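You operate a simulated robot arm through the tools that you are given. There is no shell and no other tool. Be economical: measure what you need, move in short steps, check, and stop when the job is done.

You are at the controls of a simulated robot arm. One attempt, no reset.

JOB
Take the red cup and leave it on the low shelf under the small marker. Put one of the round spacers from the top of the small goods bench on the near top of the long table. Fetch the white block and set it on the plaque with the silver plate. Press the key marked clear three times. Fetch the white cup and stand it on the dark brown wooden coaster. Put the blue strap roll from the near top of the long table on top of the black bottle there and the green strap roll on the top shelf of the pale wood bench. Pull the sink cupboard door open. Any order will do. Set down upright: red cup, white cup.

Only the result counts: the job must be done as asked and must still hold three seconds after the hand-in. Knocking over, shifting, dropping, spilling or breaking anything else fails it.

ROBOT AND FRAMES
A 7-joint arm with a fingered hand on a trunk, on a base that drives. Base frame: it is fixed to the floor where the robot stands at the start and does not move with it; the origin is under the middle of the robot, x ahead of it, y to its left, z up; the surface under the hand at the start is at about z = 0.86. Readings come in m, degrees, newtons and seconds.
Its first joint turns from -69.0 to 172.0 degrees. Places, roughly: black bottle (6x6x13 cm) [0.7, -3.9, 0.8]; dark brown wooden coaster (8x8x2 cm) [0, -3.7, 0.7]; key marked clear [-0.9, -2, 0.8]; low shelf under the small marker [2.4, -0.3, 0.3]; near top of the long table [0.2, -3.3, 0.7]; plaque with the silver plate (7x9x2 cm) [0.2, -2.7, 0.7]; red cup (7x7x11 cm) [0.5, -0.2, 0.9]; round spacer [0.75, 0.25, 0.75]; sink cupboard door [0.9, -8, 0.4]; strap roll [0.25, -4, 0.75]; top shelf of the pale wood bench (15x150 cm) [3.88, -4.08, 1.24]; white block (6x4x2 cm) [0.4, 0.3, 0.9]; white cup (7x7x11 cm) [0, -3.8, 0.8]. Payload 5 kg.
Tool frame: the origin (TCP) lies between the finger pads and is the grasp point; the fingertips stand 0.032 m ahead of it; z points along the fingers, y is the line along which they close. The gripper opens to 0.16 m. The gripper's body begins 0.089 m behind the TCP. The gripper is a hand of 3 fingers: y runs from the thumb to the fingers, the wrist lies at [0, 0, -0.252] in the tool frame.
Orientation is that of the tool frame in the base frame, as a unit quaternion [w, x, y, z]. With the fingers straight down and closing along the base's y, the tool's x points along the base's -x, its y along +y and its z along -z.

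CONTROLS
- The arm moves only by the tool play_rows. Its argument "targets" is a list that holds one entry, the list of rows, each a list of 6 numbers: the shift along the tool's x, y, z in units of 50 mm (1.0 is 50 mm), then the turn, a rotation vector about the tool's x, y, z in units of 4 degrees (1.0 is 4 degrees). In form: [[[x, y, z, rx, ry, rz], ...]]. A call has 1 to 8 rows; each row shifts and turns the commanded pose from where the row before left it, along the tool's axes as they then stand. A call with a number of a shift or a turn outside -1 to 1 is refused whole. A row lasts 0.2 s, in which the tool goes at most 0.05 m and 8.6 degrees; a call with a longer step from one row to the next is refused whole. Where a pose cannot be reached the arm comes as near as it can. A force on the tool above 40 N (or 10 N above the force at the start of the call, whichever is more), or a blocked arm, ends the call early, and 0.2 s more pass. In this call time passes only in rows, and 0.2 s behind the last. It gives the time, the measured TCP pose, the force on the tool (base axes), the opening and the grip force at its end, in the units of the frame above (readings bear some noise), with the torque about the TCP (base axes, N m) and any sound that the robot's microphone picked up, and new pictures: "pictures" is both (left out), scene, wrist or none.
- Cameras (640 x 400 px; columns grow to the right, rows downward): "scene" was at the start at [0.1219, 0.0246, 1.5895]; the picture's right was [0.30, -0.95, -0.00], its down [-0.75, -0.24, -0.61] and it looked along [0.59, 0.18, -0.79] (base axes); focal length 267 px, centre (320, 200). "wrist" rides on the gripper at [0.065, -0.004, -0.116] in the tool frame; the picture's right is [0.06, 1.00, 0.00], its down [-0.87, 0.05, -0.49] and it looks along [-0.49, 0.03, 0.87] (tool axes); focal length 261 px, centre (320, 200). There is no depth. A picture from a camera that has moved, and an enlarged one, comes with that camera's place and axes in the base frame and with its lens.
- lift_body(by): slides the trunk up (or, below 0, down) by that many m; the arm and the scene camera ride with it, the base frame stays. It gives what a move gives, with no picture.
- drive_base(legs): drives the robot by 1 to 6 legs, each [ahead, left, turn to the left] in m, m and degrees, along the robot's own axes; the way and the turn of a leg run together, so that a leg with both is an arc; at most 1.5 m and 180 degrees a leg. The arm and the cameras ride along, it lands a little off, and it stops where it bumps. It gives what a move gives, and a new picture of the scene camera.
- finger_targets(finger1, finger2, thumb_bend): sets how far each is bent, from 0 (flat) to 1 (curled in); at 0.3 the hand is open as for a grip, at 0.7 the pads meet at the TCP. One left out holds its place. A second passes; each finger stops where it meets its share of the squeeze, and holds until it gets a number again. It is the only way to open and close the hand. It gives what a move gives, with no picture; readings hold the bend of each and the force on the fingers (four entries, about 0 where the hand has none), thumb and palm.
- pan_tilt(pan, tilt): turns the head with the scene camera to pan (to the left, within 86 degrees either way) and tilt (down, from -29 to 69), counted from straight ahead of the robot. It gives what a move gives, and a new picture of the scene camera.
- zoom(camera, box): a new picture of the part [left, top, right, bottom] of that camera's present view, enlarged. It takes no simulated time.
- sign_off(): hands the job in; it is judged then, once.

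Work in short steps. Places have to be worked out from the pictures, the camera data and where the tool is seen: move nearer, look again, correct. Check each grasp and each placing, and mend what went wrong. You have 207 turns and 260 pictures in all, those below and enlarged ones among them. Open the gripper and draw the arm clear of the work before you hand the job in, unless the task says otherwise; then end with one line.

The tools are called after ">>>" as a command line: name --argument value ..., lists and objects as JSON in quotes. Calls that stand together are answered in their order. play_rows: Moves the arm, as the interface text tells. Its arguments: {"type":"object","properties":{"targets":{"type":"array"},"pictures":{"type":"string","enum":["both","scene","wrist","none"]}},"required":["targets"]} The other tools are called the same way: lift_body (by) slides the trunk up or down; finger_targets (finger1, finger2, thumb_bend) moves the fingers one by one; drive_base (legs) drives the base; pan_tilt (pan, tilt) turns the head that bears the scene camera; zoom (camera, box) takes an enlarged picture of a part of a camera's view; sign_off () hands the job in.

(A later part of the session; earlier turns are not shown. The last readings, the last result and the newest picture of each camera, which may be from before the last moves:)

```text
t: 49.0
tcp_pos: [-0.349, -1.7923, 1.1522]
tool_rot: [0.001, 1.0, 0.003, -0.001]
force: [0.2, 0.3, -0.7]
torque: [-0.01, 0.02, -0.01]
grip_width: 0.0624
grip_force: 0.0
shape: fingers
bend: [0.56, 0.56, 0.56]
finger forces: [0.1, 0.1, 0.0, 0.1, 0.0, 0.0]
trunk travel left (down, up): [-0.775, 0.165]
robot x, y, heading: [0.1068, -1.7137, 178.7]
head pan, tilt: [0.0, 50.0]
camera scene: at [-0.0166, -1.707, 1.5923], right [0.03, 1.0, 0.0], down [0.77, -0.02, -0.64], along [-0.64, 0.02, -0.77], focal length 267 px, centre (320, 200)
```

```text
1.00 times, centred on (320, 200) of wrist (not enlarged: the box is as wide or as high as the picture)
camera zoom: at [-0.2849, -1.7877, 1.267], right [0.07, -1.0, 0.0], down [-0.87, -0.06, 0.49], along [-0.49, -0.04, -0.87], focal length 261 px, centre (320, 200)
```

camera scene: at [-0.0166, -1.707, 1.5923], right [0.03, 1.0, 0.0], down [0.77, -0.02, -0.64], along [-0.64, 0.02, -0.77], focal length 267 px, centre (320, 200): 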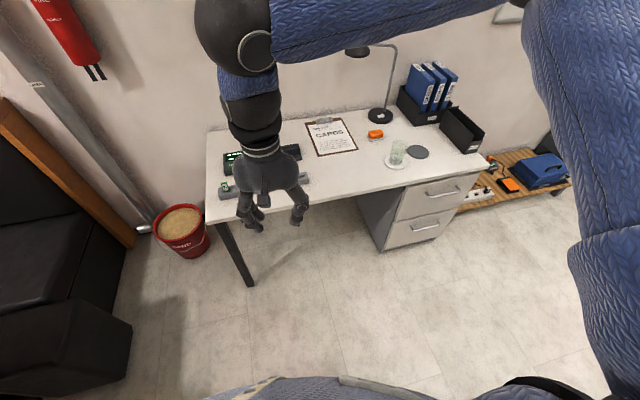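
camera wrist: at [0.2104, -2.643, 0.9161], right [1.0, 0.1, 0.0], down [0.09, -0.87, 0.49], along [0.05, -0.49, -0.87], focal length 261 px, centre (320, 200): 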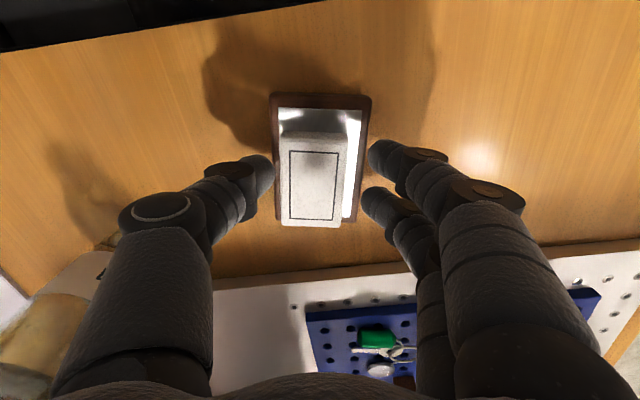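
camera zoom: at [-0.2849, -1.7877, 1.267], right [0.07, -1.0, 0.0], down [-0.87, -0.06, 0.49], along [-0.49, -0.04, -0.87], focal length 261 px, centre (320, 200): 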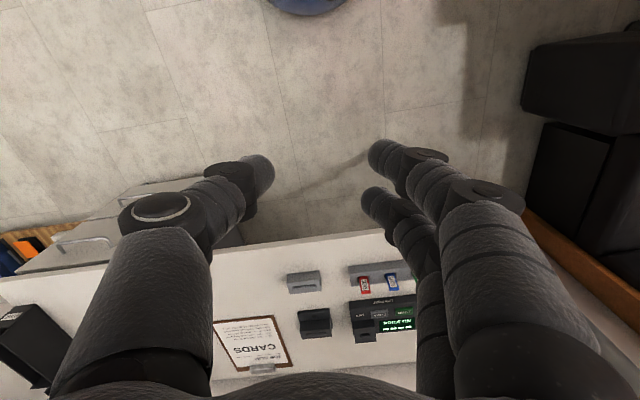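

>>> zoom --camera "wrist" --box '[280, 250, 430, 344]'

>>> play_rows --targets '[[[0, -1, 0, 0, 0, 0], [0, -1, 0, 0, 0, 0], [0, -1, 0, 0, 0, 0], [0, -1, 0, 0, 0, 0]]]' --pictures "none"

>>> zoom --camera "scene" --box '[200, 130, 330, 215]'

```text
4.26 times, centred on (355, 297) of wrist
camera zoom: at [-0.2849, -1.7877, 1.267], right [0.07, -1.0, 0.0], down [-0.87, -0.06, 0.49], along [-0.49, -0.04, -0.87], focal length 1109 px, centre (171, -213)
```

zoom: 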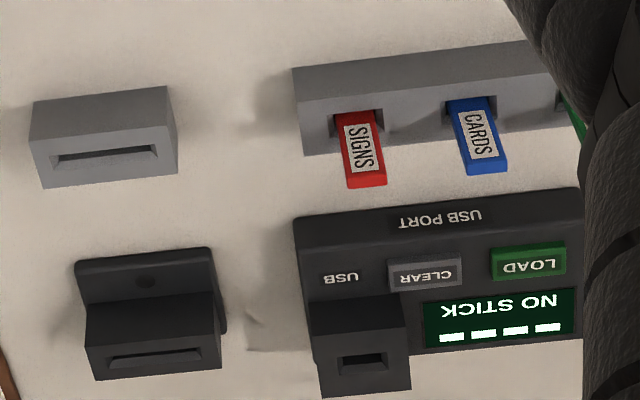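

```text
t: 50.0
tcp_pos: [-0.3483, -1.5892, 1.1506]
tool_rot: [0.002, 1.0, 0.004, -0.002]
force: [0.6, -0.3, -0.2]
torque: [-0.06, 0.01, 0.0]
grip_width: 0.0626
grip_force: 0.1
shape: fingers
bend: [0.56, 0.56, 0.56]
finger forces: [0.0, 0.1, 0.1, 0.0, 0.0, 0.1]
trunk travel left (down, up): [-0.775, 0.165]
robot x, y, heading: [0.1102, -1.7083, 178.8]
head pan, tilt: [0.0, 50.0]
```

```text
4.71 times, centred on (265, 172) of scene
camera zoom: at [-0.0154, -1.704, 1.5924], right [0.03, 1.0, 0.0], down [0.77, -0.02, -0.64], along [-0.64, 0.02, -0.77], focal length 1255 px, centre (579, 329)
```

zoom: 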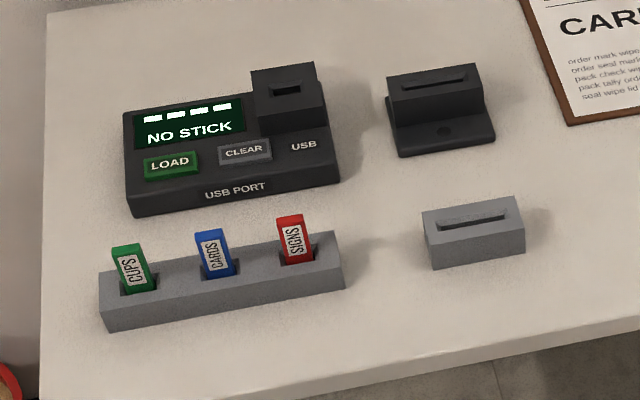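

CLEAR key ≈(−0.897,−1.992,≈0.80). I drive 0.3 m closer and set a pose with the thumb out and the fingers curled, for pressing with the thumb.

>>> drive_base --legs '[[0.3, 0, 1.2]]'

>>> finger_targets --finger1 1.0 --finger2 1.0 --thumb_bend 0.5

>>> zoom --camera "wrist" --box '[0, 0, 640, 400]'

```text
t: 52.1
tcp_pos: [-0.6554, -1.5958, 1.1496]
tool_rot: [0.001, 1.0, 0.012, -0.001]
force: [-1.5, -0.2, -0.1]
torque: [0.02, -0.03, -0.01]
grip_width: 0.0633
grip_force: 0.2
shape: fingers
bend: [0.56, 0.56, 0.56]
finger forces: [0.0, 0.1, 0.0, 0.0, 0.1, 0.0]
trunk travel left (down, up): [-0.775, 0.165]
robot x, y, heading: [-0.1926, -1.7072, 179.6]
head pan, tilt: [0.0, 50.0]
camera scene: at [-0.319, -1.7043, 1.5922], right [0.01, 1.0, 0.0], down [0.77, -0.01, -0.64], along [-0.64, 0.0, -0.77], focal length 267 px, centre (320, 200)
```

scene: 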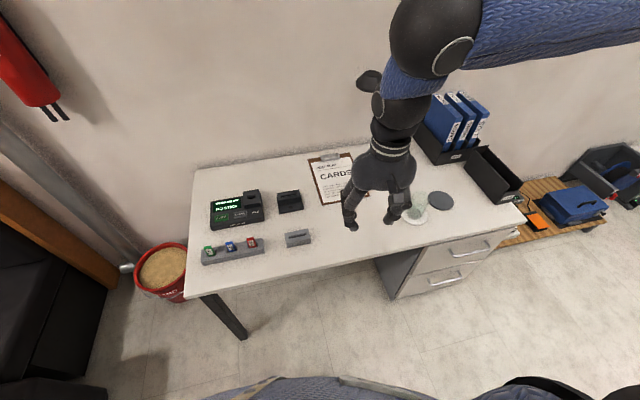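

```text
t: 53.1
tcp_pos: [-0.6537, -1.595, 1.1489]
tool_rot: [0.002, 1.0, 0.013, -0.001]
force: [-0.2, 0.7, 0.3]
torque: [0.0, -0.02, -0.02]
grip_width: 0.0574
grip_force: 0.0
shape: fingers
bend: [1.0, 1.0, 0.5]
finger forces: [0.0, 0.1, 0.0, 0.0, 0.0, 0.0]
trunk travel left (down, up): [-0.775, 0.165]
robot x, y, heading: [-0.1903, -1.7071, 179.5]
head pan, tilt: [0.0, 50.0]
```

```text
1.00 times, centred on (320, 200) of wrist (not enlarged: the box is as wide or as high as the picture)
camera zoom: at [-0.5885, -1.5888, 1.2641], right [0.09, -1.0, 0.0], down [-0.87, -0.08, 0.49], along [-0.49, -0.05, -0.87], focal length 261 px, centre (320, 200)
```

zoom: 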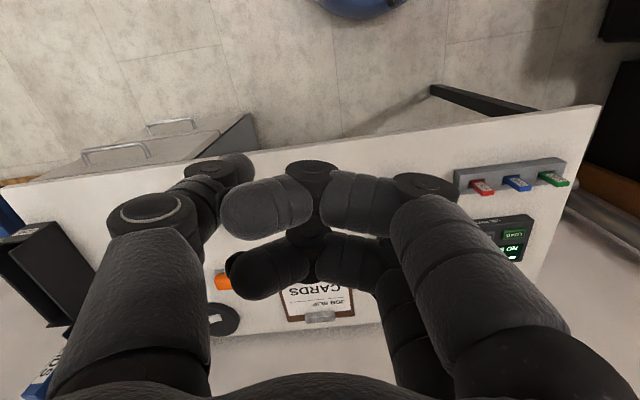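

>>> zoom --camera "scene" --box '[195, 175, 315, 255]'

```text
5.00 times, centred on (255, 215) of scene
camera zoom: at [-0.3181, -1.7042, 1.5923], right [0.01, 1.0, 0.0], down [0.77, -0.01, -0.64], along [-0.64, 0.0, -0.77], focal length 1333 px, centre (645, 125)
```

zoom: 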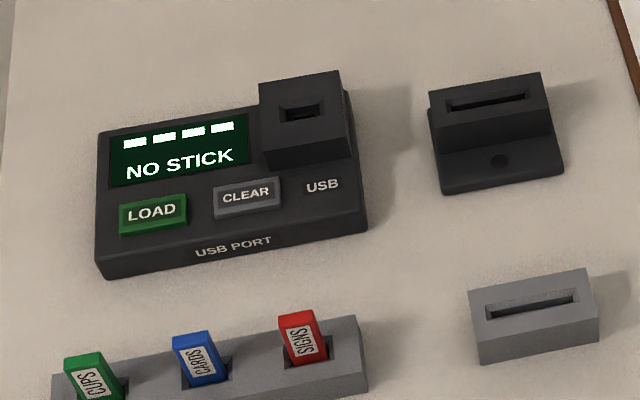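

I carry the thumb over the CLEAR key (aiming at ≈(−0.915,−2.0)), still high.

>>> play_rows --targets '[[[-0.495, 0.808, 0, 0, 0, 0], [-0.495, 0.808, 0, 0, 0, 0], [-0.495, 0.808, 0, 0, 0, 0], [-0.495, 0.808, 0, 0, 0, 0], [-0.495, 0.808, 0, 0, 0, 0], [-0.495, 0.808, 0, 0, 0, 0], [-0.495, 0.808, 0, 0, 0, 0], [-0.495, 0.808, 0, 0, 0, 0]]]' --pictures "none"

>>> play_rows --targets '[[[-0.495, 0.808, 0, 0, 0, 0], [-0.495, 0.808, 0, 0, 0, 0], [-0.495, 0.808, 0, 0, 0, 0], [0, 0, 1, 0, 0, 0], [0, 0, 1, 0, 0, 0], [0, 0, 1, 0, 0, 0], [0, 0, 1, 0, 0, 0]]]' --pictures "both"

```text
t: 54.9
tcp_pos: [-0.8435, -1.9235, 1.1496]
tool_rot: [0.0, 1.0, 0.014, -0.001]
force: [-0.7, -1.5, 0.6]
torque: [0.06, -0.04, 0.0]
grip_width: 0.0575
grip_force: 0.1
shape: fingers
bend: [1.0, 1.0, 0.5]
finger forces: [0.0, 0.1, 0.0, 0.0, 0.0, 0.0]
trunk travel left (down, up): [-0.775, 0.165]
robot x, y, heading: [-0.1922, -1.7063, 179.7]
head pan, tilt: [0.0, 50.0]
```

```text
t: 56.5
tcp_pos: [-0.9151, -2.0467, 0.9514]
tool_rot: [0.002, 1.0, 0.013, -0.002]
force: [0.2, 0.8, -0.1]
torque: [0.0, -0.03, -0.01]
grip_width: 0.0577
grip_force: 0.2
shape: fingers
bend: [1.0, 1.0, 0.5]
finger forces: [0.0, 0.0, 0.0, 0.0, 0.1, 0.0]
trunk travel left (down, up): [-0.775, 0.165]
robot x, y, heading: [-0.193, -1.7079, 179.8]
head pan, tilt: [0.0, 50.0]
camera scene: at [-0.3192, -1.7045, 1.5924], right [0.01, 1.0, 0.0], down [0.77, -0.01, -0.64], along [-0.64, 0.0, -0.77], focal length 267 px, centre (320, 200)
camera wrist: at [-0.8512, -2.0415, 1.0656], right [0.09, -1.0, 0.0], down [-0.87, -0.07, 0.49], along [-0.49, -0.05, -0.87], focal length 261 px, centre (320, 200)
```

scene: 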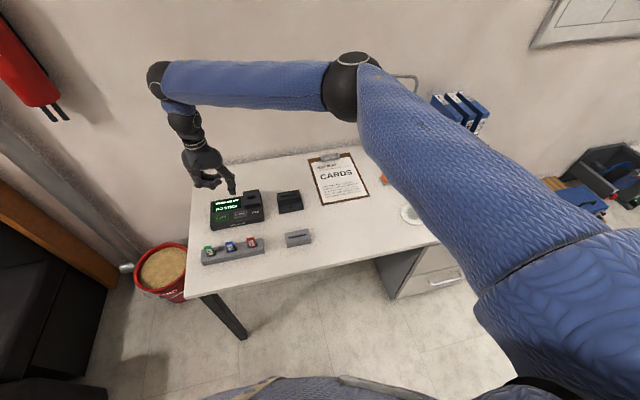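
wrist: 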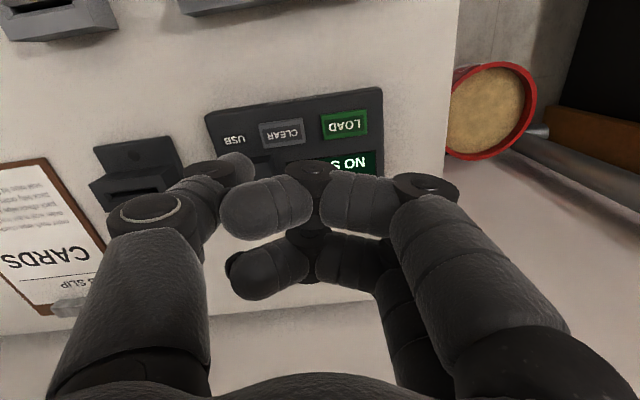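

Key refined to ≈(−0.925,−2.009,0.78). I nudge and descend to just above it.

>>> play_rows --targets '[[[-0.14, 0.16, 0.6, 0, 0, 0], [0, 0, 0.8, 0, 0, 0], [0, 0, 0.6, 0, 0, 0]]]' --pictures "wrist"

>>> zoom --camera "scene" --box '[195, 165, 315, 245]'

```text
t: 57.3
tcp_pos: [-0.9241, -2.0537, 0.8513]
tool_rot: [0.0, 1.0, 0.013, -0.001]
force: [0.1, -0.1, 0.2]
torque: [0.02, 0.0, 0.0]
grip_width: 0.0575
grip_force: 0.0
shape: fingers
bend: [1.0, 1.0, 0.5]
finger forces: [0.0, 0.0, 0.1, 0.0, 0.0, 0.0]
trunk travel left (down, up): [-0.775, 0.165]
robot x, y, heading: [-0.187, -1.7054, 179.7]
head pan, tilt: [0.0, 50.0]
camera wrist: at [-0.8582, -2.0479, 0.9657], right [0.09, -1.0, 0.0], down [-0.87, -0.08, 0.49], along [-0.49, -0.05, -0.87], focal length 261 px, centre (320, 200)
```

wrist: 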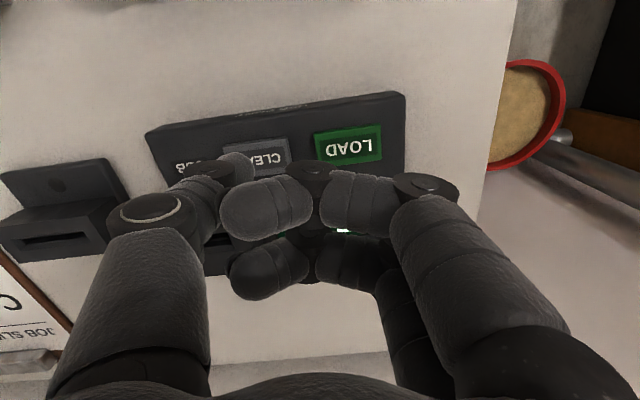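

```text
5.00 times, centred on (255, 205) of scene
camera zoom: at [-0.3187, -1.7051, 1.5923], right [0.01, 1.0, 0.0], down [0.77, -0.01, -0.64], along [-0.64, 0.01, -0.77], focal length 1333 px, centre (645, 175)
```

zoom: 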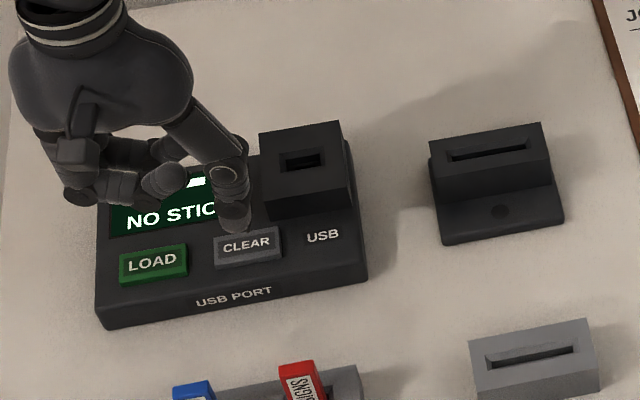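

Thumb is right over the CLEAR key. I creep down to press, in 3 mm steps.

>>> play_rows --targets '[[[-0.1, 0.1, 0.3, 0, 0, 0], [0, 0, 0.15, 0, 0, 0], [0, 0, 0.06, 0, 0, 0]]]' --pictures "none"

>>> zoom --camera "scene" --box '[195, 175, 285, 235]'

```text
t: 58.1
tcp_pos: [-0.9274, -2.0605, 0.8258]
tool_rot: [0.001, 1.0, 0.013, -0.002]
force: [0.3, -0.3, 0.9]
torque: [-0.01, 0.01, -0.02]
grip_width: 0.0574
grip_force: 0.0
shape: fingers
bend: [1.0, 1.0, 0.5]
finger forces: [0.0, 0.0, 0.0, 0.0, 0.0, 0.1]
trunk travel left (down, up): [-0.775, 0.165]
robot x, y, heading: [-0.19, -1.7064, 179.6]
head pan, tilt: [0.0, 50.0]
```

```text
6.67 times, centred on (240, 205) of scene
camera zoom: at [-0.318, -1.7049, 1.5923], right [0.01, 1.0, 0.0], down [0.77, -0.01, -0.64], along [-0.64, 0.01, -0.77], focal length 1778 px, centre (853, 167)
```

zoom: 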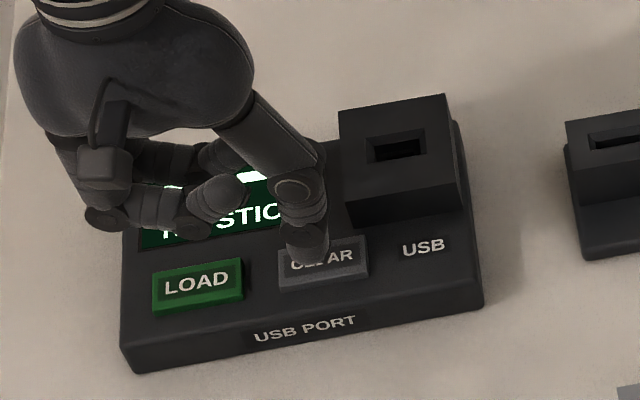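

Nearly touching the key's rear edge; nudging 5 mm toward the robot (+x) and continuing down.

>>> play_rows --targets '[[[0.1, -0.06, 0.06, 0, 0, 0], [0, 0, 0.06, 0, 0, 0], [0, 0, 0.06, 0, 0, 0]]]' --pictures "none"

>>> zoom --camera "scene" --box '[195, 175, 285, 235]'

```text
t: 58.9
tcp_pos: [-0.9227, -2.0573, 0.8173]
tool_rot: [0.001, 1.0, 0.013, -0.001]
force: [0.0, 0.3, 0.3]
torque: [-0.01, 0.03, -0.02]
grip_width: 0.0572
grip_force: 0.0
shape: fingers
bend: [1.0, 1.0, 0.5]
finger forces: [0.0, 0.0, 0.1, 0.0, 0.0, 0.1]
trunk travel left (down, up): [-0.775, 0.165]
robot x, y, heading: [-0.191, -1.7064, 179.6]
head pan, tilt: [0.0, 50.0]
```

```text
6.67 times, centred on (240, 205) of scene
camera zoom: at [-0.318, -1.7044, 1.5923], right [0.01, 1.0, 0.0], down [0.77, -0.01, -0.64], along [-0.64, 0.0, -0.77], focal length 1778 px, centre (853, 167)
```

zoom: 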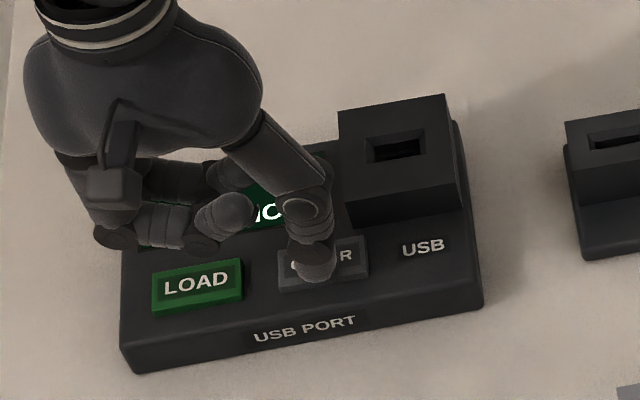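

>>> play_rows --targets '[[[-0.04, 0, 0.05, 0, 0, 0], [0, 0, 0.05, 0, 0, 0]]]' --pictures "wrist"

>>> zoom --camera "scene" --box '[195, 175, 285, 235]'

```text
t: 59.5
tcp_pos: [-0.9238, -2.0574, 0.8118]
tool_rot: [0.0, 1.0, 0.013, -0.001]
force: [0.2, -1.1, 3.2]
torque: [0.19, 0.06, 0.05]
grip_width: 0.0574
grip_force: 2.1
shape: fingers
bend: [1.0, 1.0, 0.5]
finger forces: [0.0, 0.0, 0.0, 0.1, 3.2, 0.1]
trunk travel left (down, up): [-0.775, 0.165]
robot x, y, heading: [-0.1932, -1.7089, 179.4]
head pan, tilt: [0.0, 50.0]
heard: click
camera wrist: at [-0.8587, -2.0514, 0.9268], right [0.09, -1.0, 0.0], down [-0.87, -0.08, 0.49], along [-0.49, -0.05, -0.87], focal length 261 px, centre (320, 200)
```

wrist: 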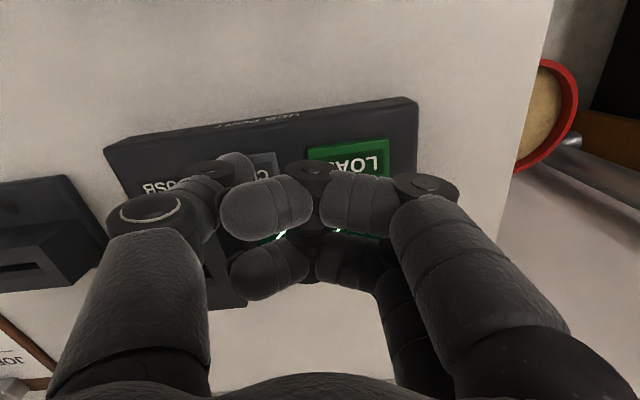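

```text
6.67 times, centred on (240, 205) of scene
camera zoom: at [-0.3175, -1.7045, 1.5924], right [0.01, 1.0, 0.0], down [0.77, -0.01, -0.64], along [-0.64, 0.0, -0.77], focal length 1778 px, centre (853, 167)
```

zoom: 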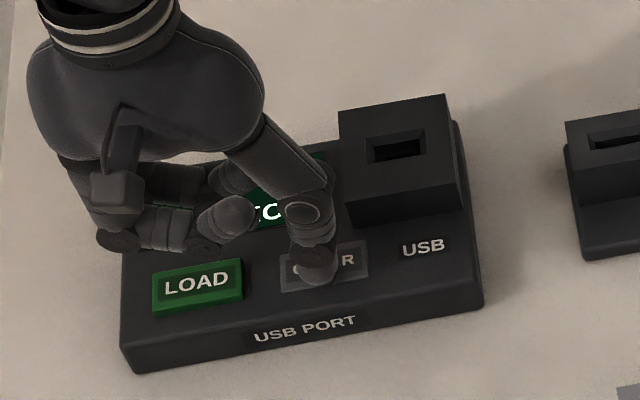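

One click. I raise 10 mm, then press again by the same amount.

>>> play_rows --targets '[[[0, 0, -0.2, 0, 0, 0], [0, 0, 0, 0, 0, 0]]]' --pictures "none"

>>> play_rows --targets '[[[0, 0, 0.14, 0, 0, 0], [0, 0, 0.06, 0, 0, 0]]]' --pictures "none"

```text
t: 60.1
tcp_pos: [-0.9239, -2.0565, 0.8211]
tool_rot: [0.001, 1.0, 0.013, -0.001]
force: [-0.5, 0.3, 0.6]
torque: [-0.01, -0.01, -0.01]
grip_width: 0.0578
grip_force: 0.0
shape: fingers
bend: [1.0, 1.0, 0.5]
finger forces: [0.0, 0.0, 0.0, 0.0, 0.0, 0.0]
trunk travel left (down, up): [-0.775, 0.165]
robot x, y, heading: [-0.1885, -1.7098, 179.8]
head pan, tilt: [0.0, 50.0]
```

```text
t: 60.7
tcp_pos: [-0.9249, -2.0561, 0.8129]
tool_rot: [0.002, 1.0, 0.013, -0.001]
force: [0.0, -0.6, 3.4]
torque: [0.16, -0.02, -0.05]
grip_width: 0.0577
grip_force: 1.3
shape: fingers
bend: [1.0, 1.0, 0.5]
finger forces: [0.1, 0.0, 0.0, 0.1, 3.0, 0.1]
trunk travel left (down, up): [-0.775, 0.165]
robot x, y, heading: [-0.1893, -1.7096, 179.7]
head pan, tilt: [0.0, 50.0]
heard: click
```

Second click. Once more.

>>> play_rows --targets '[[[0, 0, -0.2, 0, 0, 0], [0, 0, 0, 0, 0, 0]]]' --pictures "none"

>>> play_rows --targets '[[[0, 0, 0.14, 0, 0, 0], [0, 0, 0.06, 0, 0, 0]]]' --pictures "none"

```text
t: 61.3
tcp_pos: [-0.9246, -2.0555, 0.8214]
tool_rot: [0.002, 1.0, 0.013, -0.001]
force: [1.8, 0.0, -0.6]
torque: [0.0, 0.02, -0.01]
grip_width: 0.0575
grip_force: 0.0
shape: fingers
bend: [1.0, 1.0, 0.5]
finger forces: [0.0, 0.1, 0.0, 0.0, 0.0, 0.1]
trunk travel left (down, up): [-0.775, 0.165]
robot x, y, heading: [-0.1914, -1.7065, 179.4]
head pan, tilt: [0.0, 50.0]
```

```text
t: 61.9
tcp_pos: [-0.9246, -2.0575, 0.8125]
tool_rot: [0.002, 1.0, 0.013, -0.002]
force: [0.1, 0.7, 1.6]
torque: [0.03, 0.01, 0.0]
grip_width: 0.0575
grip_force: 0.4
shape: fingers
bend: [1.0, 1.0, 0.5]
finger forces: [0.0, 0.1, 0.0, 0.0, 1.0, 0.0]
trunk travel left (down, up): [-0.775, 0.165]
robot x, y, heading: [-0.1933, -1.7082, 179.8]
head pan, tilt: [0.0, 50.0]
heard: click
```

Three clicks. I lift up, reopen the hand, and back away.

>>> play_rows --targets '[[[0, 0, -1, 0, 0, 0], [0, 0, -1, 0, 0, 0], [0, 0, -1, 0, 0, 0], [0, 0, -1, 0, 0, 0], [0, 0, -1, 0, 0, 0], [0, 0, -1, 0, 0, 0], [0, 0, -1, 0, 0, 0]]]' --pictures "none"

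>>> play_rows --targets '[[[0.95, -0.2, 0, 0, 0, 0], [0.95, -0.2, 0, 0, 0, 0], [0.95, -0.2, 0, 0, 0, 0], [0.95, -0.2, 0, 0, 0, 0], [0.95, -0.2, 0, 0, 0, 0], [0.95, -0.2, 0, 0, 0, 0], [0.95, -0.2, 0, 0, 0, 0]]]' --pictures "none"

>>> finger_targets --finger1 0.3 --finger2 0.3 --thumb_bend 0.3

>>> drive_base --legs '[[-0.6, 0, 0], [0, 0, 90]]'

>>> pan_tilt --pan 30 --tilt 25

```text
t: 63.5
tcp_pos: [-0.9216, -2.0561, 1.1646]
tool_rot: [0.001, 1.0, 0.014, -0.001]
force: [0.4, -0.3, 0.4]
torque: [0.0, 0.04, -0.02]
grip_width: 0.058
grip_force: 0.0
shape: fingers
bend: [1.0, 1.0, 0.5]
finger forces: [0.1, 0.0, 0.0, 0.0, 0.1, 0.0]
trunk travel left (down, up): [-0.775, 0.165]
robot x, y, heading: [-0.1902, -1.7082, 179.8]
head pan, tilt: [0.0, 50.0]
```

```text
t: 65.1
tcp_pos: [-0.5913, -1.9768, 1.1628]
tool_rot: [0.001, 1.0, 0.012, -0.002]
force: [-0.9, 0.2, 0.8]
torque: [0.03, 0.02, 0.01]
grip_width: 0.0574
grip_force: 0.0
shape: fingers
bend: [1.0, 1.0, 0.5]
finger forces: [0.0, 0.0, 0.1, 0.0, 0.0, 0.0]
trunk travel left (down, up): [-0.775, 0.165]
robot x, y, heading: [-0.1912, -1.7059, 179.8]
head pan, tilt: [0.0, 50.0]
```

```text
t: 66.1
tcp_pos: [-0.5919, -1.9766, 1.1626]
tool_rot: [0.001, 1.0, 0.013, -0.002]
force: [0.0, 0.7, -0.8]
torque: [0.01, 0.01, -0.03]
grip_width: 0.1674
grip_force: 0.1
shape: fingers
bend: [0.3, 0.3, 0.3]
finger forces: [0.1, 0.0, 0.0, 0.1, 0.0, 0.1]
trunk travel left (down, up): [-0.775, 0.165]
robot x, y, heading: [-0.1919, -1.7066, 179.6]
head pan, tilt: [0.0, 50.0]
```

```text
t: 73.2
tcp_pos: [0.6578, -2.1186, 1.162]
tool_rot: [0.002, 0.704, 0.71, 0.0]
force: [0.0, -0.3, 0.3]
torque: [-0.02, -0.01, 0.0]
grip_width: 0.1674
grip_force: 0.1
shape: fingers
bend: [0.3, 0.3, 0.3]
finger forces: [0.0, 0.0, 0.0, 0.1, 0.1, 0.0]
trunk travel left (down, up): [-0.775, 0.165]
robot x, y, heading: [0.3958, -1.7113, -91.3]
head pan, tilt: [0.0, 50.0]
camera scene: at [0.392, -1.8377, 1.5923], right [-1.0, 0.02, 0.0], down [0.02, 0.77, -0.64], along [-0.02, -0.64, -0.77], focal length 267 px, centre (320, 200)
```

scene: 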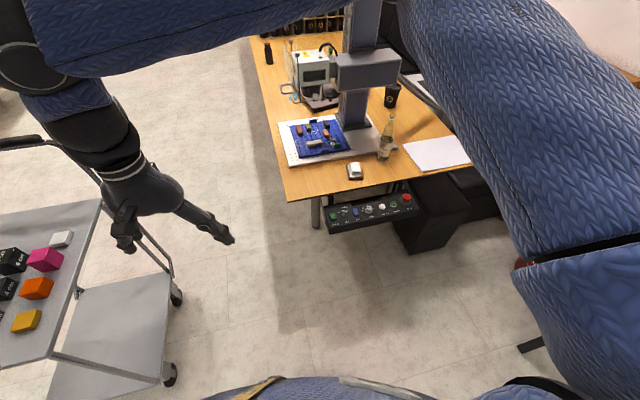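

```text
t: 74.2
tcp_pos: [0.6578, -2.119, 1.1617]
tool_rot: [0.002, 0.704, 0.711, 0.0]
force: [-0.2, -0.3, -0.6]
torque: [0.03, 0.03, -0.01]
grip_width: 0.1676
grip_force: 0.0
shape: fingers
bend: [0.3, 0.3, 0.3]
finger forces: [0.1, 0.0, 0.1, 0.0, 0.0, 0.0]
trunk travel left (down, up): [-0.775, 0.165]
robot x, y, heading: [0.3955, -1.7145, -91.3]
head pan, tilt: [30.0, 25.0]
camera scene: at [0.4378, -1.8416, 1.6297], right [-0.88, -0.48, 0.0], down [-0.2, 0.37, -0.91], along [0.43, -0.8, -0.42], focal length 267 px, centre (320, 200)
```

scene: 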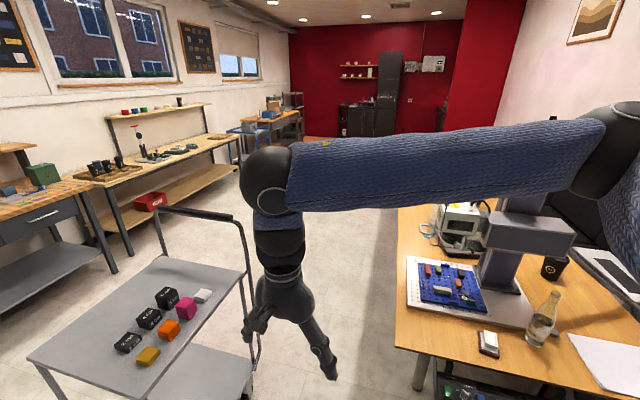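

Gap between the table's corner and the cart is ~0.6 m. I drive through carefully at x≈0.82.

>>> drive_base --legs '[[0.2, 0.44, 1.3], [0.4, 0, 0]]'

```text
t: 76.9
tcp_pos: [1.0841, -2.3082, 1.1611]
tool_rot: [0.002, 0.695, 0.719, 0.0]
force: [-0.4, -0.5, -0.1]
torque: [-0.02, 0.01, 0.01]
grip_width: 0.1675
grip_force: 0.1
shape: fingers
bend: [0.3, 0.3, 0.3]
finger forces: [0.0, 0.0, 0.0, 0.0, 0.0, 0.0]
trunk travel left (down, up): [-0.775, 0.165]
robot x, y, heading: [0.8105, -1.9037, -89.7]
head pan, tilt: [30.0, 25.0]
stopped in leg 1: the robot was blocked; the commanded pose is now the measured one
camera scene: at [0.858, -2.0367, 1.6296], right [-0.87, -0.5, 0.0], down [-0.21, 0.37, -0.91], along [0.45, -0.78, -0.42], focal length 267 px, centre (320, 200)
```

scene: 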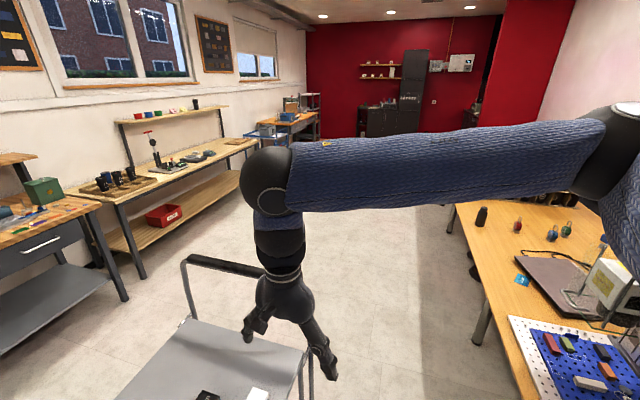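

Blocked, probably near the cart. I move slightly right, away from it, and look down-left.

>>> drive_base --legs '[[0, -0.08, 0]]'

>>> pan_tilt --pan 70 --tilt 60

```text
t: 78.0
tcp_pos: [0.9996, -2.3084, 1.1624]
tool_rot: [0.003, 0.695, 0.719, 0.001]
force: [-0.4, -0.5, 0.0]
torque: [0.03, -0.08, 0.01]
grip_width: 0.1676
grip_force: 0.2
shape: fingers
bend: [0.3, 0.3, 0.3]
finger forces: [0.0, 0.0, 0.0, 0.1, 0.0, 0.1]
trunk travel left (down, up): [-0.775, 0.165]
robot x, y, heading: [0.7271, -1.9053, -90.1]
head pan, tilt: [30.0, 25.0]
camera scene: at [0.7722, -2.0355, 1.6299], right [-0.87, -0.5, 0.0], down [-0.21, 0.37, -0.91], along [0.45, -0.78, -0.42], focal length 267 px, centre (320, 200)
```

scene: 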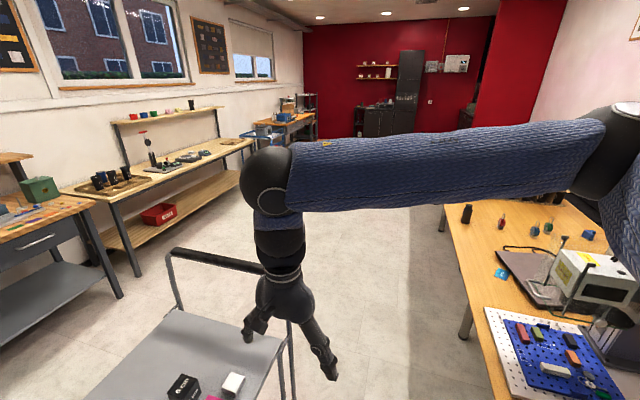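

```text
t: 79.0
tcp_pos: [1.0006, -2.3086, 1.1625]
tool_rot: [0.003, 0.696, 0.718, 0.0]
force: [-0.4, 0.8, 0.9]
torque: [0.0, -0.03, 0.04]
grip_width: 0.1677
grip_force: 0.1
shape: fingers
bend: [0.3, 0.3, 0.3]
finger forces: [0.1, 0.0, 0.0, 0.0, 0.0, 0.0]
trunk travel left (down, up): [-0.775, 0.165]
robot x, y, heading: [0.7286, -1.9033, -90.2]
head pan, tilt: [70.0, 60.0]
camera scene: at [0.7913, -1.9786, 1.5798], right [-0.34, -0.94, 0.0], down [-0.81, 0.3, -0.5], along [0.47, -0.17, -0.87], focal length 267 px, centre (320, 200)
```

scene: 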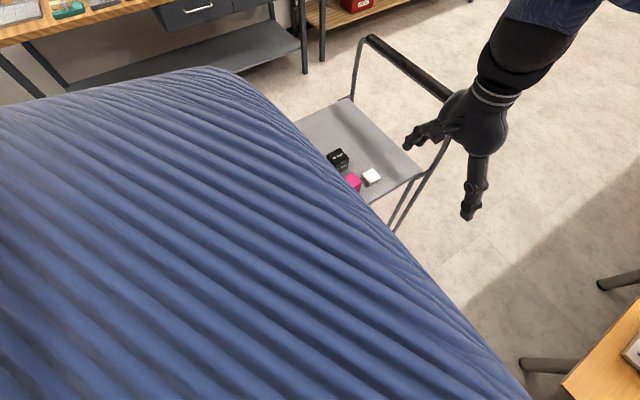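

Cart looks in place. I raise the trunk for clearance over the cart handle, then go straight ahead at x≈0.77 (the base can pass under the table's edge).

>>> lift_body --by 0.16

>>> drive_base --legs '[[0.2, 0.03, 0], [0.35, 0.02, 0]]'

```text
t: 80.9
tcp_pos: [1.0017, -2.3073, 1.322]
tool_rot: [0.001, 0.696, 0.718, -0.001]
force: [-0.2, -0.3, 0.2]
torque: [0.0, 0.02, -0.05]
grip_width: 0.1678
grip_force: 0.1
shape: fingers
bend: [0.3, 0.3, 0.3]
finger forces: [0.0, 0.0, 0.1, 0.0, 0.0, 0.1]
trunk travel left (down, up): [-0.935, 0.005]
robot x, y, heading: [0.7317, -1.9072, -89.8]
head pan, tilt: [70.0, 60.0]
```

```text
t: 84.3
tcp_pos: [1.0571, -2.8499, 1.3222]
tool_rot: [0.002, 0.692, 0.722, -0.001]
force: [-0.2, 0.8, -0.1]
torque: [0.0, -0.02, -0.01]
grip_width: 0.1674
grip_force: 0.1
shape: fingers
bend: [0.3, 0.3, 0.3]
finger forces: [0.1, 0.0, 0.0, 0.0, 0.0, 0.1]
trunk travel left (down, up): [-0.935, 0.005]
robot x, y, heading: [0.7806, -2.452, -89.3]
head pan, tilt: [70.0, 60.0]
camera scene: at [0.8445, -2.5231, 1.7398], right [-0.33, -0.94, 0.0], down [-0.82, 0.29, -0.5], along [0.47, -0.17, -0.87], focal length 267 px, centre (320, 200)
```

scene: 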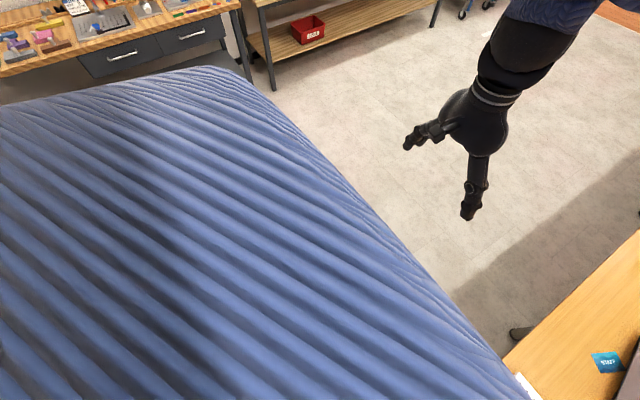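

>>> drive_base --legs '[[0.35, 0.02, 0], [0.6, 0.42, 0]]'

>>> pan_tilt --pan -60 --tilt 35

```text
t: 90.2
tcp_pos: [1.4999, -3.7994, 1.322]
tool_rot: [0.002, 0.696, 0.718, 0.0]
force: [0.5, 0.0, -0.4]
torque: [-0.02, 0.02, -0.01]
grip_width: 0.1676
grip_force: 0.1
shape: fingers
bend: [0.3, 0.3, 0.3]
finger forces: [0.0, 0.0, 0.1, 0.0, 0.0, 0.0]
trunk travel left (down, up): [-0.935, 0.005]
robot x, y, heading: [1.2261, -3.3991, -90.2]
head pan, tilt: [70.0, 60.0]
camera scene: at [1.2906, -3.4702, 1.7398], right [-0.34, -0.94, 0.0], down [-0.81, 0.3, -0.5], along [0.47, -0.17, -0.87], focal length 267 px, centre (320, 200)
```

scene: 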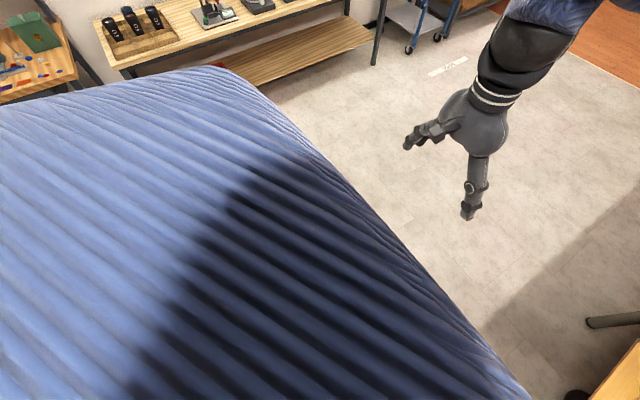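

```text
t: 92.3
tcp_pos: [1.4994, -3.8007, 1.3216]
tool_rot: [0.002, 0.696, 0.718, -0.001]
force: [-0.3, -0.8, -0.2]
torque: [0.0, -0.01, 0.02]
grip_width: 0.1676
grip_force: 0.1
shape: fingers
bend: [0.3, 0.3, 0.3]
finger forces: [0.1, 0.0, 0.0, 0.0, 0.1, 0.1]
trunk travel left (down, up): [-0.935, 0.005]
robot x, y, heading: [1.2265, -3.3989, -90.0]
head pan, tilt: [-60.0, 35.0]
camera scene: at [1.1516, -3.4912, 1.774], right [-0.5, 0.87, 0.0], down [0.5, 0.29, -0.82], along [-0.71, -0.41, -0.57], focal length 267 px, centre (320, 200)
```

scene: 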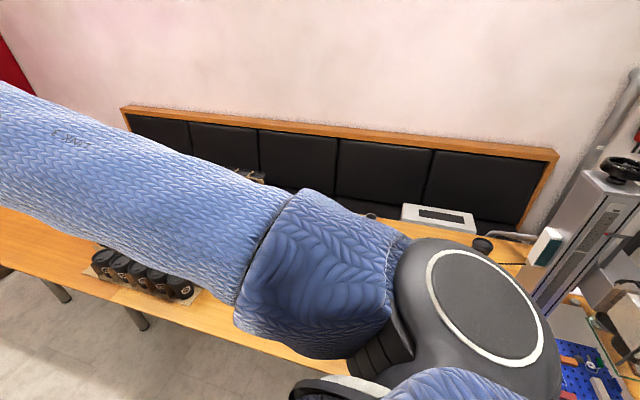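

I turn to face the table.

>>> drive_base --legs '[[0, 0, -80]]'

>>> pan_tilt --pan -5 --tilt 45

```text
t: 96.2
tcp_pos: [0.8706, -3.7253, 1.3231]
tool_rot: [0.002, 0.996, 0.087, -0.001]
force: [0.4, 0.5, 0.1]
torque: [-0.03, 0.0, -0.02]
grip_width: 0.1678
grip_force: 0.1
shape: fingers
bend: [0.3, 0.3, 0.3]
finger forces: [0.1, 0.0, 0.0, 0.1, 0.1, 0.1]
trunk travel left (down, up): [-0.935, 0.005]
robot x, y, heading: [1.2296, -3.3995, -171.7]
head pan, tilt: [-60.0, 35.0]
camera scene: at [1.1238, -3.3345, 1.7741], right [0.79, 0.62, 0.0], down [0.35, -0.45, -0.82], along [-0.5, 0.64, -0.57], focal length 267 px, centre (320, 200)
```

scene: 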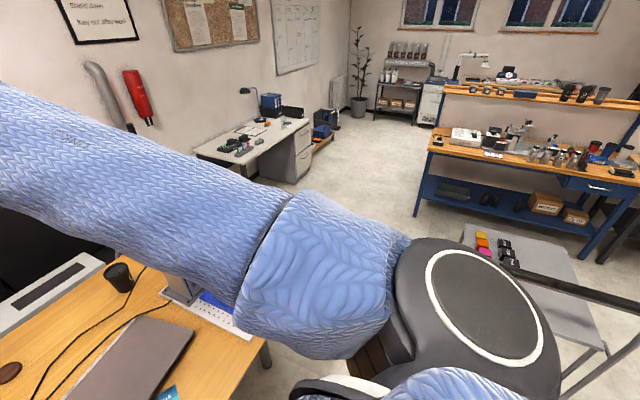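

```text
t: 97.5
tcp_pos: [0.8694, -3.7237, 1.3221]
tool_rot: [0.002, 0.996, 0.088, -0.001]
force: [-0.5, -0.2, 0.0]
torque: [-0.01, 0.02, 0.0]
grip_width: 0.1676
grip_force: 0.1
shape: fingers
bend: [0.3, 0.3, 0.3]
finger forces: [0.0, 0.0, 0.0, 0.0, 0.0, 0.0]
trunk travel left (down, up): [-0.935, 0.005]
robot x, y, heading: [1.2305, -3.3987, -172.0]
head pan, tilt: [-5.0, 45.0]
camera scene: at [1.0969, -3.408, 1.7592], right [-0.05, 1.0, 0.0], down [0.71, 0.04, -0.71], along [-0.71, -0.04, -0.71], focal length 267 px, centre (320, 200)
```

scene: 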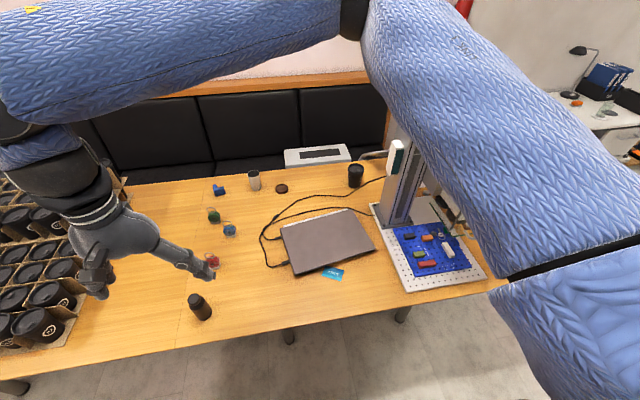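

I see the white cup, the dark coaster, strap rolls (red, blue, green) and the black bottle. Zooming.

>>> zoom --camera "scene" --box '[170, 155, 330, 255]'

>>> zoom --camera "scene" --box '[170, 230, 330, 330]'

```text
4.00 times, centred on (250, 205) of scene
camera zoom: at [1.0969, -3.408, 1.7592], right [-0.05, 1.0, 0.0], down [0.71, 0.04, -0.71], along [-0.71, -0.04, -0.71], focal length 1066 px, centre (600, 180)
```

zoom: 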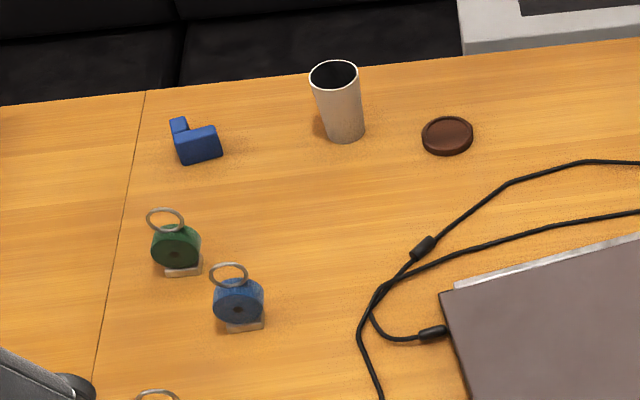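

```text
4.00 times, centred on (250, 280) of scene
camera zoom: at [1.0969, -3.408, 1.7592], right [-0.05, 1.0, 0.0], down [0.71, 0.04, -0.71], along [-0.71, -0.04, -0.71], focal length 1066 px, centre (600, -120)
```

zoom: 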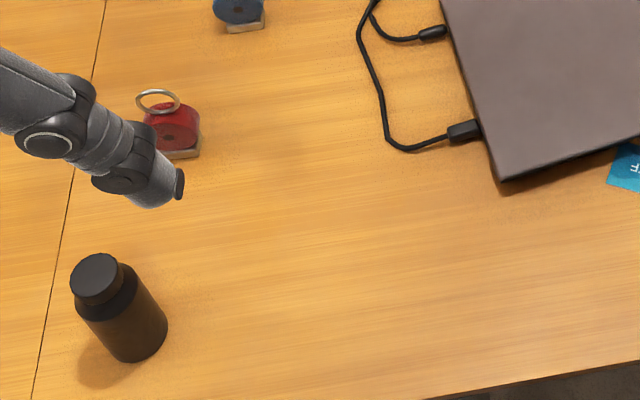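

Estimates: white cup ≈(−0.015,−3.83), coaster ≈(0.01,−3.683), blue roll ≈(0.33,−3.88), green ≈(0.25,−3.98), bottle ≈(0.70,−3.87). I shift the base to be opposite the cup.

>>> drive_base --legs '[[0.13, 0.36, -8]]'

>>> pan_tilt --pan 0 --tilt 50

```text
t: 99.9
tcp_pos: [0.7231, -4.0395, 1.3217]
tool_rot: [0.002, 1.0, 0.018, -0.001]
force: [-0.6, 0.1, 0.2]
torque: [-0.02, 0.0, -0.04]
grip_width: 0.1679
grip_force: 0.1
shape: fingers
bend: [0.3, 0.3, 0.3]
finger forces: [0.0, 0.1, 0.0, 0.0, 0.0, 0.0]
trunk travel left (down, up): [-0.935, 0.005]
robot x, y, heading: [1.1242, -3.7653, -179.7]
head pan, tilt: [-5.0, 45.0]
camera scene: at [0.9918, -3.7569, 1.7592], right [0.09, 1.0, 0.0], down [0.7, -0.06, -0.71], along [-0.7, 0.06, -0.71], focal length 267 px, centre (320, 200)
```

scene: 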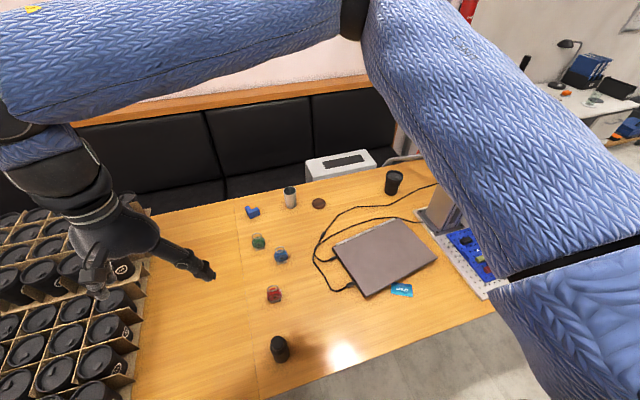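

```text
t: 100.5
tcp_pos: [0.7226, -4.0381, 1.3231]
tool_rot: [0.0, 1.0, 0.018, -0.002]
force: [-0.1, 0.1, -0.1]
torque: [0.05, 0.02, -0.02]
grip_width: 0.1674
grip_force: 0.1
shape: fingers
bend: [0.3, 0.3, 0.3]
finger forces: [0.0, 0.0, 0.0, 0.1, 0.0, 0.0]
trunk travel left (down, up): [-0.935, 0.005]
robot x, y, heading: [1.1243, -3.7662, -179.7]
head pan, tilt: [0.0, 50.0]
camera scene: at [0.9954, -3.7647, 1.7523], right [0.0, 1.0, 0.0], down [0.77, 0.0, -0.64], along [-0.64, 0.0, -0.77], focal length 267 px, centre (320, 200)
```

scene: 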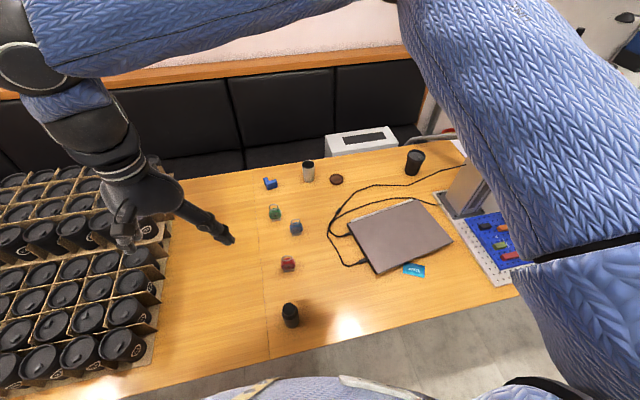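

>>> zoom --camera "scene" --box '[250, 145, 370, 245]'

>>> zoom --camera "scene" --box '[240, 245, 370, 345]'

```text
4.00 times, centred on (310, 195) of scene
camera zoom: at [0.9954, -3.7647, 1.7523], right [0.0, 1.0, 0.0], down [0.77, 0.0, -0.64], along [-0.64, 0.0, -0.77], focal length 1066 px, centre (360, 220)
```

zoom: 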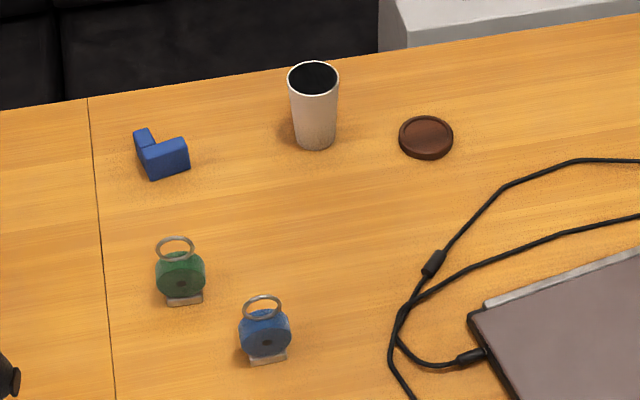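

```text
4.00 times, centred on (305, 295) of scene
camera zoom: at [0.9954, -3.7647, 1.7523], right [0.0, 1.0, 0.0], down [0.77, 0.0, -0.64], along [-0.64, 0.0, -0.77], focal length 1066 px, centre (380, -180)
```

zoom: 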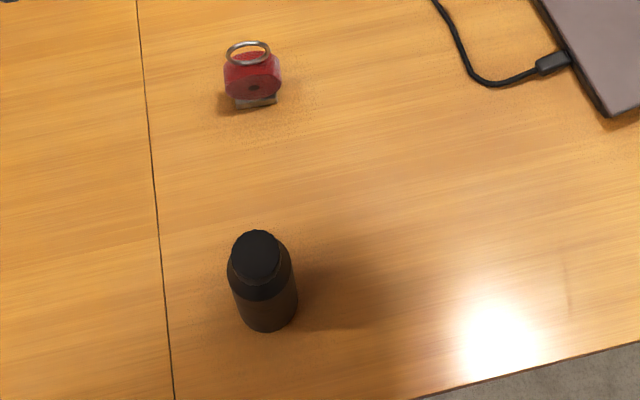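

Refined: cup (0.010,−3.824), coaster (0.018,−3.678). I'll grasp the cup with the tool tilted 45° for reach: lower the trunk, move forward, tilt.

>>> lift_body --by -0.16

>>> play_rows --targets '[[[-0.804, -0.418, 0, 0, 0, 0], [-0.804, -0.418, 0, 0, 0, 0], [-0.804, -0.418, 0, 0, 0, 0], [-0.804, -0.418, 0, 0, 0, 0], [-0.804, -0.418, 0, 0, 0, 0], [-0.804, -0.418, 0, 0, 0, 0], [-0.804, -0.418, 0, 0, 0, 0], [-0.804, -0.418, 0, 0, 0, 0]]]' --pictures "none"

>>> play_rows --targets '[[[-0.804, -0.418, 0, 0, 0, 0], [-0.804, -0.418, 0, 0, 0, 0], [-0.804, -0.418, 0, 0, 0, 0], [0, 0, 0, 0, -0.94, 0], [0, 0, 0, 0, -0.94, 0], [0, 0, 0, 0, -0.94, 0], [0, 0, 0, 0, -0.94, 0], [0, 0, 0, 0, -0.94, 0]]]' --pictures "none"

>>> play_rows --targets '[[[0, 0, 0, 0, -0.94, 0], [0, 0, 0, 0, -0.94, 0], [0, 0, 0, 0, -0.94, 0], [0, 0, 0, 0, -0.94, 0], [0, 0, 0, 0, -0.94, 0], [0, 0, 0, 0, -0.94, 0], [0, 0, 0, 0, -0.94, 0]]]' --pictures "both"

```text
t: 102.3
tcp_pos: [0.7225, -4.039, 1.1626]
tool_rot: [0.001, 1.0, 0.018, -0.001]
force: [1.0, 1.2, -0.9]
torque: [0.01, -0.03, 0.01]
grip_width: 0.1676
grip_force: 0.0
shape: fingers
bend: [0.3, 0.3, 0.3]
finger forces: [0.0, 0.0, 0.0, 0.0, 0.0, 0.0]
trunk travel left (down, up): [-0.775, 0.165]
robot x, y, heading: [1.1253, -3.7669, -180.2]
head pan, tilt: [0.0, 50.0]
```

```text
t: 104.2
tcp_pos: [0.3942, -3.882, 1.1632]
tool_rot: [0.002, 1.0, 0.017, -0.001]
force: [-0.5, 0.2, -0.5]
torque: [-0.02, -0.05, 0.0]
grip_width: 0.1679
grip_force: 0.0
shape: fingers
bend: [0.3, 0.3, 0.3]
finger forces: [0.0, 0.0, 0.0, 0.1, 0.1, 0.0]
trunk travel left (down, up): [-0.775, 0.165]
robot x, y, heading: [1.1218, -3.7658, -180.1]
head pan, tilt: [0.0, 50.0]
```

```text
t: 106.0
tcp_pos: [0.2727, -3.825, 1.1633]
tool_rot: [0.005, 0.986, 0.018, -0.165]
force: [0.4, 0.0, -0.9]
torque: [-0.01, -0.02, -0.02]
grip_width: 0.1674
grip_force: 0.0
shape: fingers
bend: [0.3, 0.3, 0.3]
finger forces: [0.1, 0.1, 0.1, 0.0, 0.0, 0.1]
trunk travel left (down, up): [-0.775, 0.165]
robot x, y, heading: [1.1251, -3.7666, -180.1]
head pan, tilt: [0.0, 50.0]
```

```text
t: 107.5
tcp_pos: [0.2735, -3.8256, 1.1625]
tool_rot: [0.009, 0.922, 0.015, -0.386]
force: [-0.4, 0.2, 0.0]
torque: [0.03, -0.04, -0.01]
grip_width: 0.1677
grip_force: 0.1
shape: fingers
bend: [0.3, 0.3, 0.3]
finger forces: [0.0, 0.0, 0.0, 0.1, 0.1, 0.1]
trunk travel left (down, up): [-0.775, 0.165]
robot x, y, heading: [1.1265, -3.7631, -180.1]
head pan, tilt: [0.0, 50.0]
camera scene: at [0.9957, -3.7638, 1.5923], right [0.0, 1.0, 0.0], down [0.77, 0.0, -0.64], along [-0.64, 0.0, -0.77], focal length 267 px, centre (320, 200)
camera wrist: at [0.4012, -3.8157, 1.1977], right [0.08, -1.0, -0.04], down [-0.26, -0.06, 0.96], along [-0.96, -0.07, -0.26], focal length 261 px, centre (320, 200)
```

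scene: 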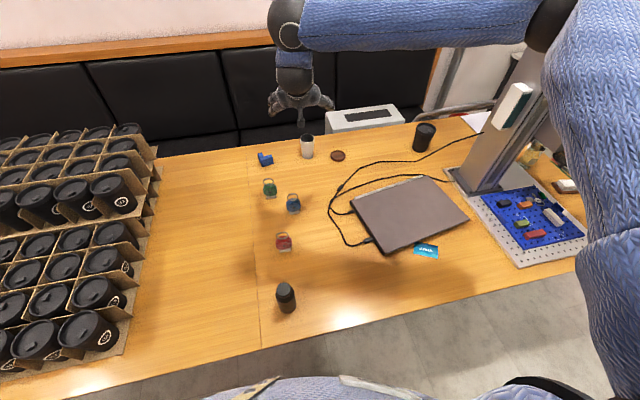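
wrist: 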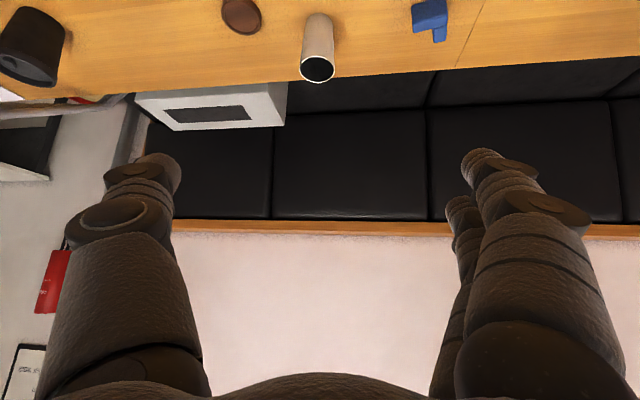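

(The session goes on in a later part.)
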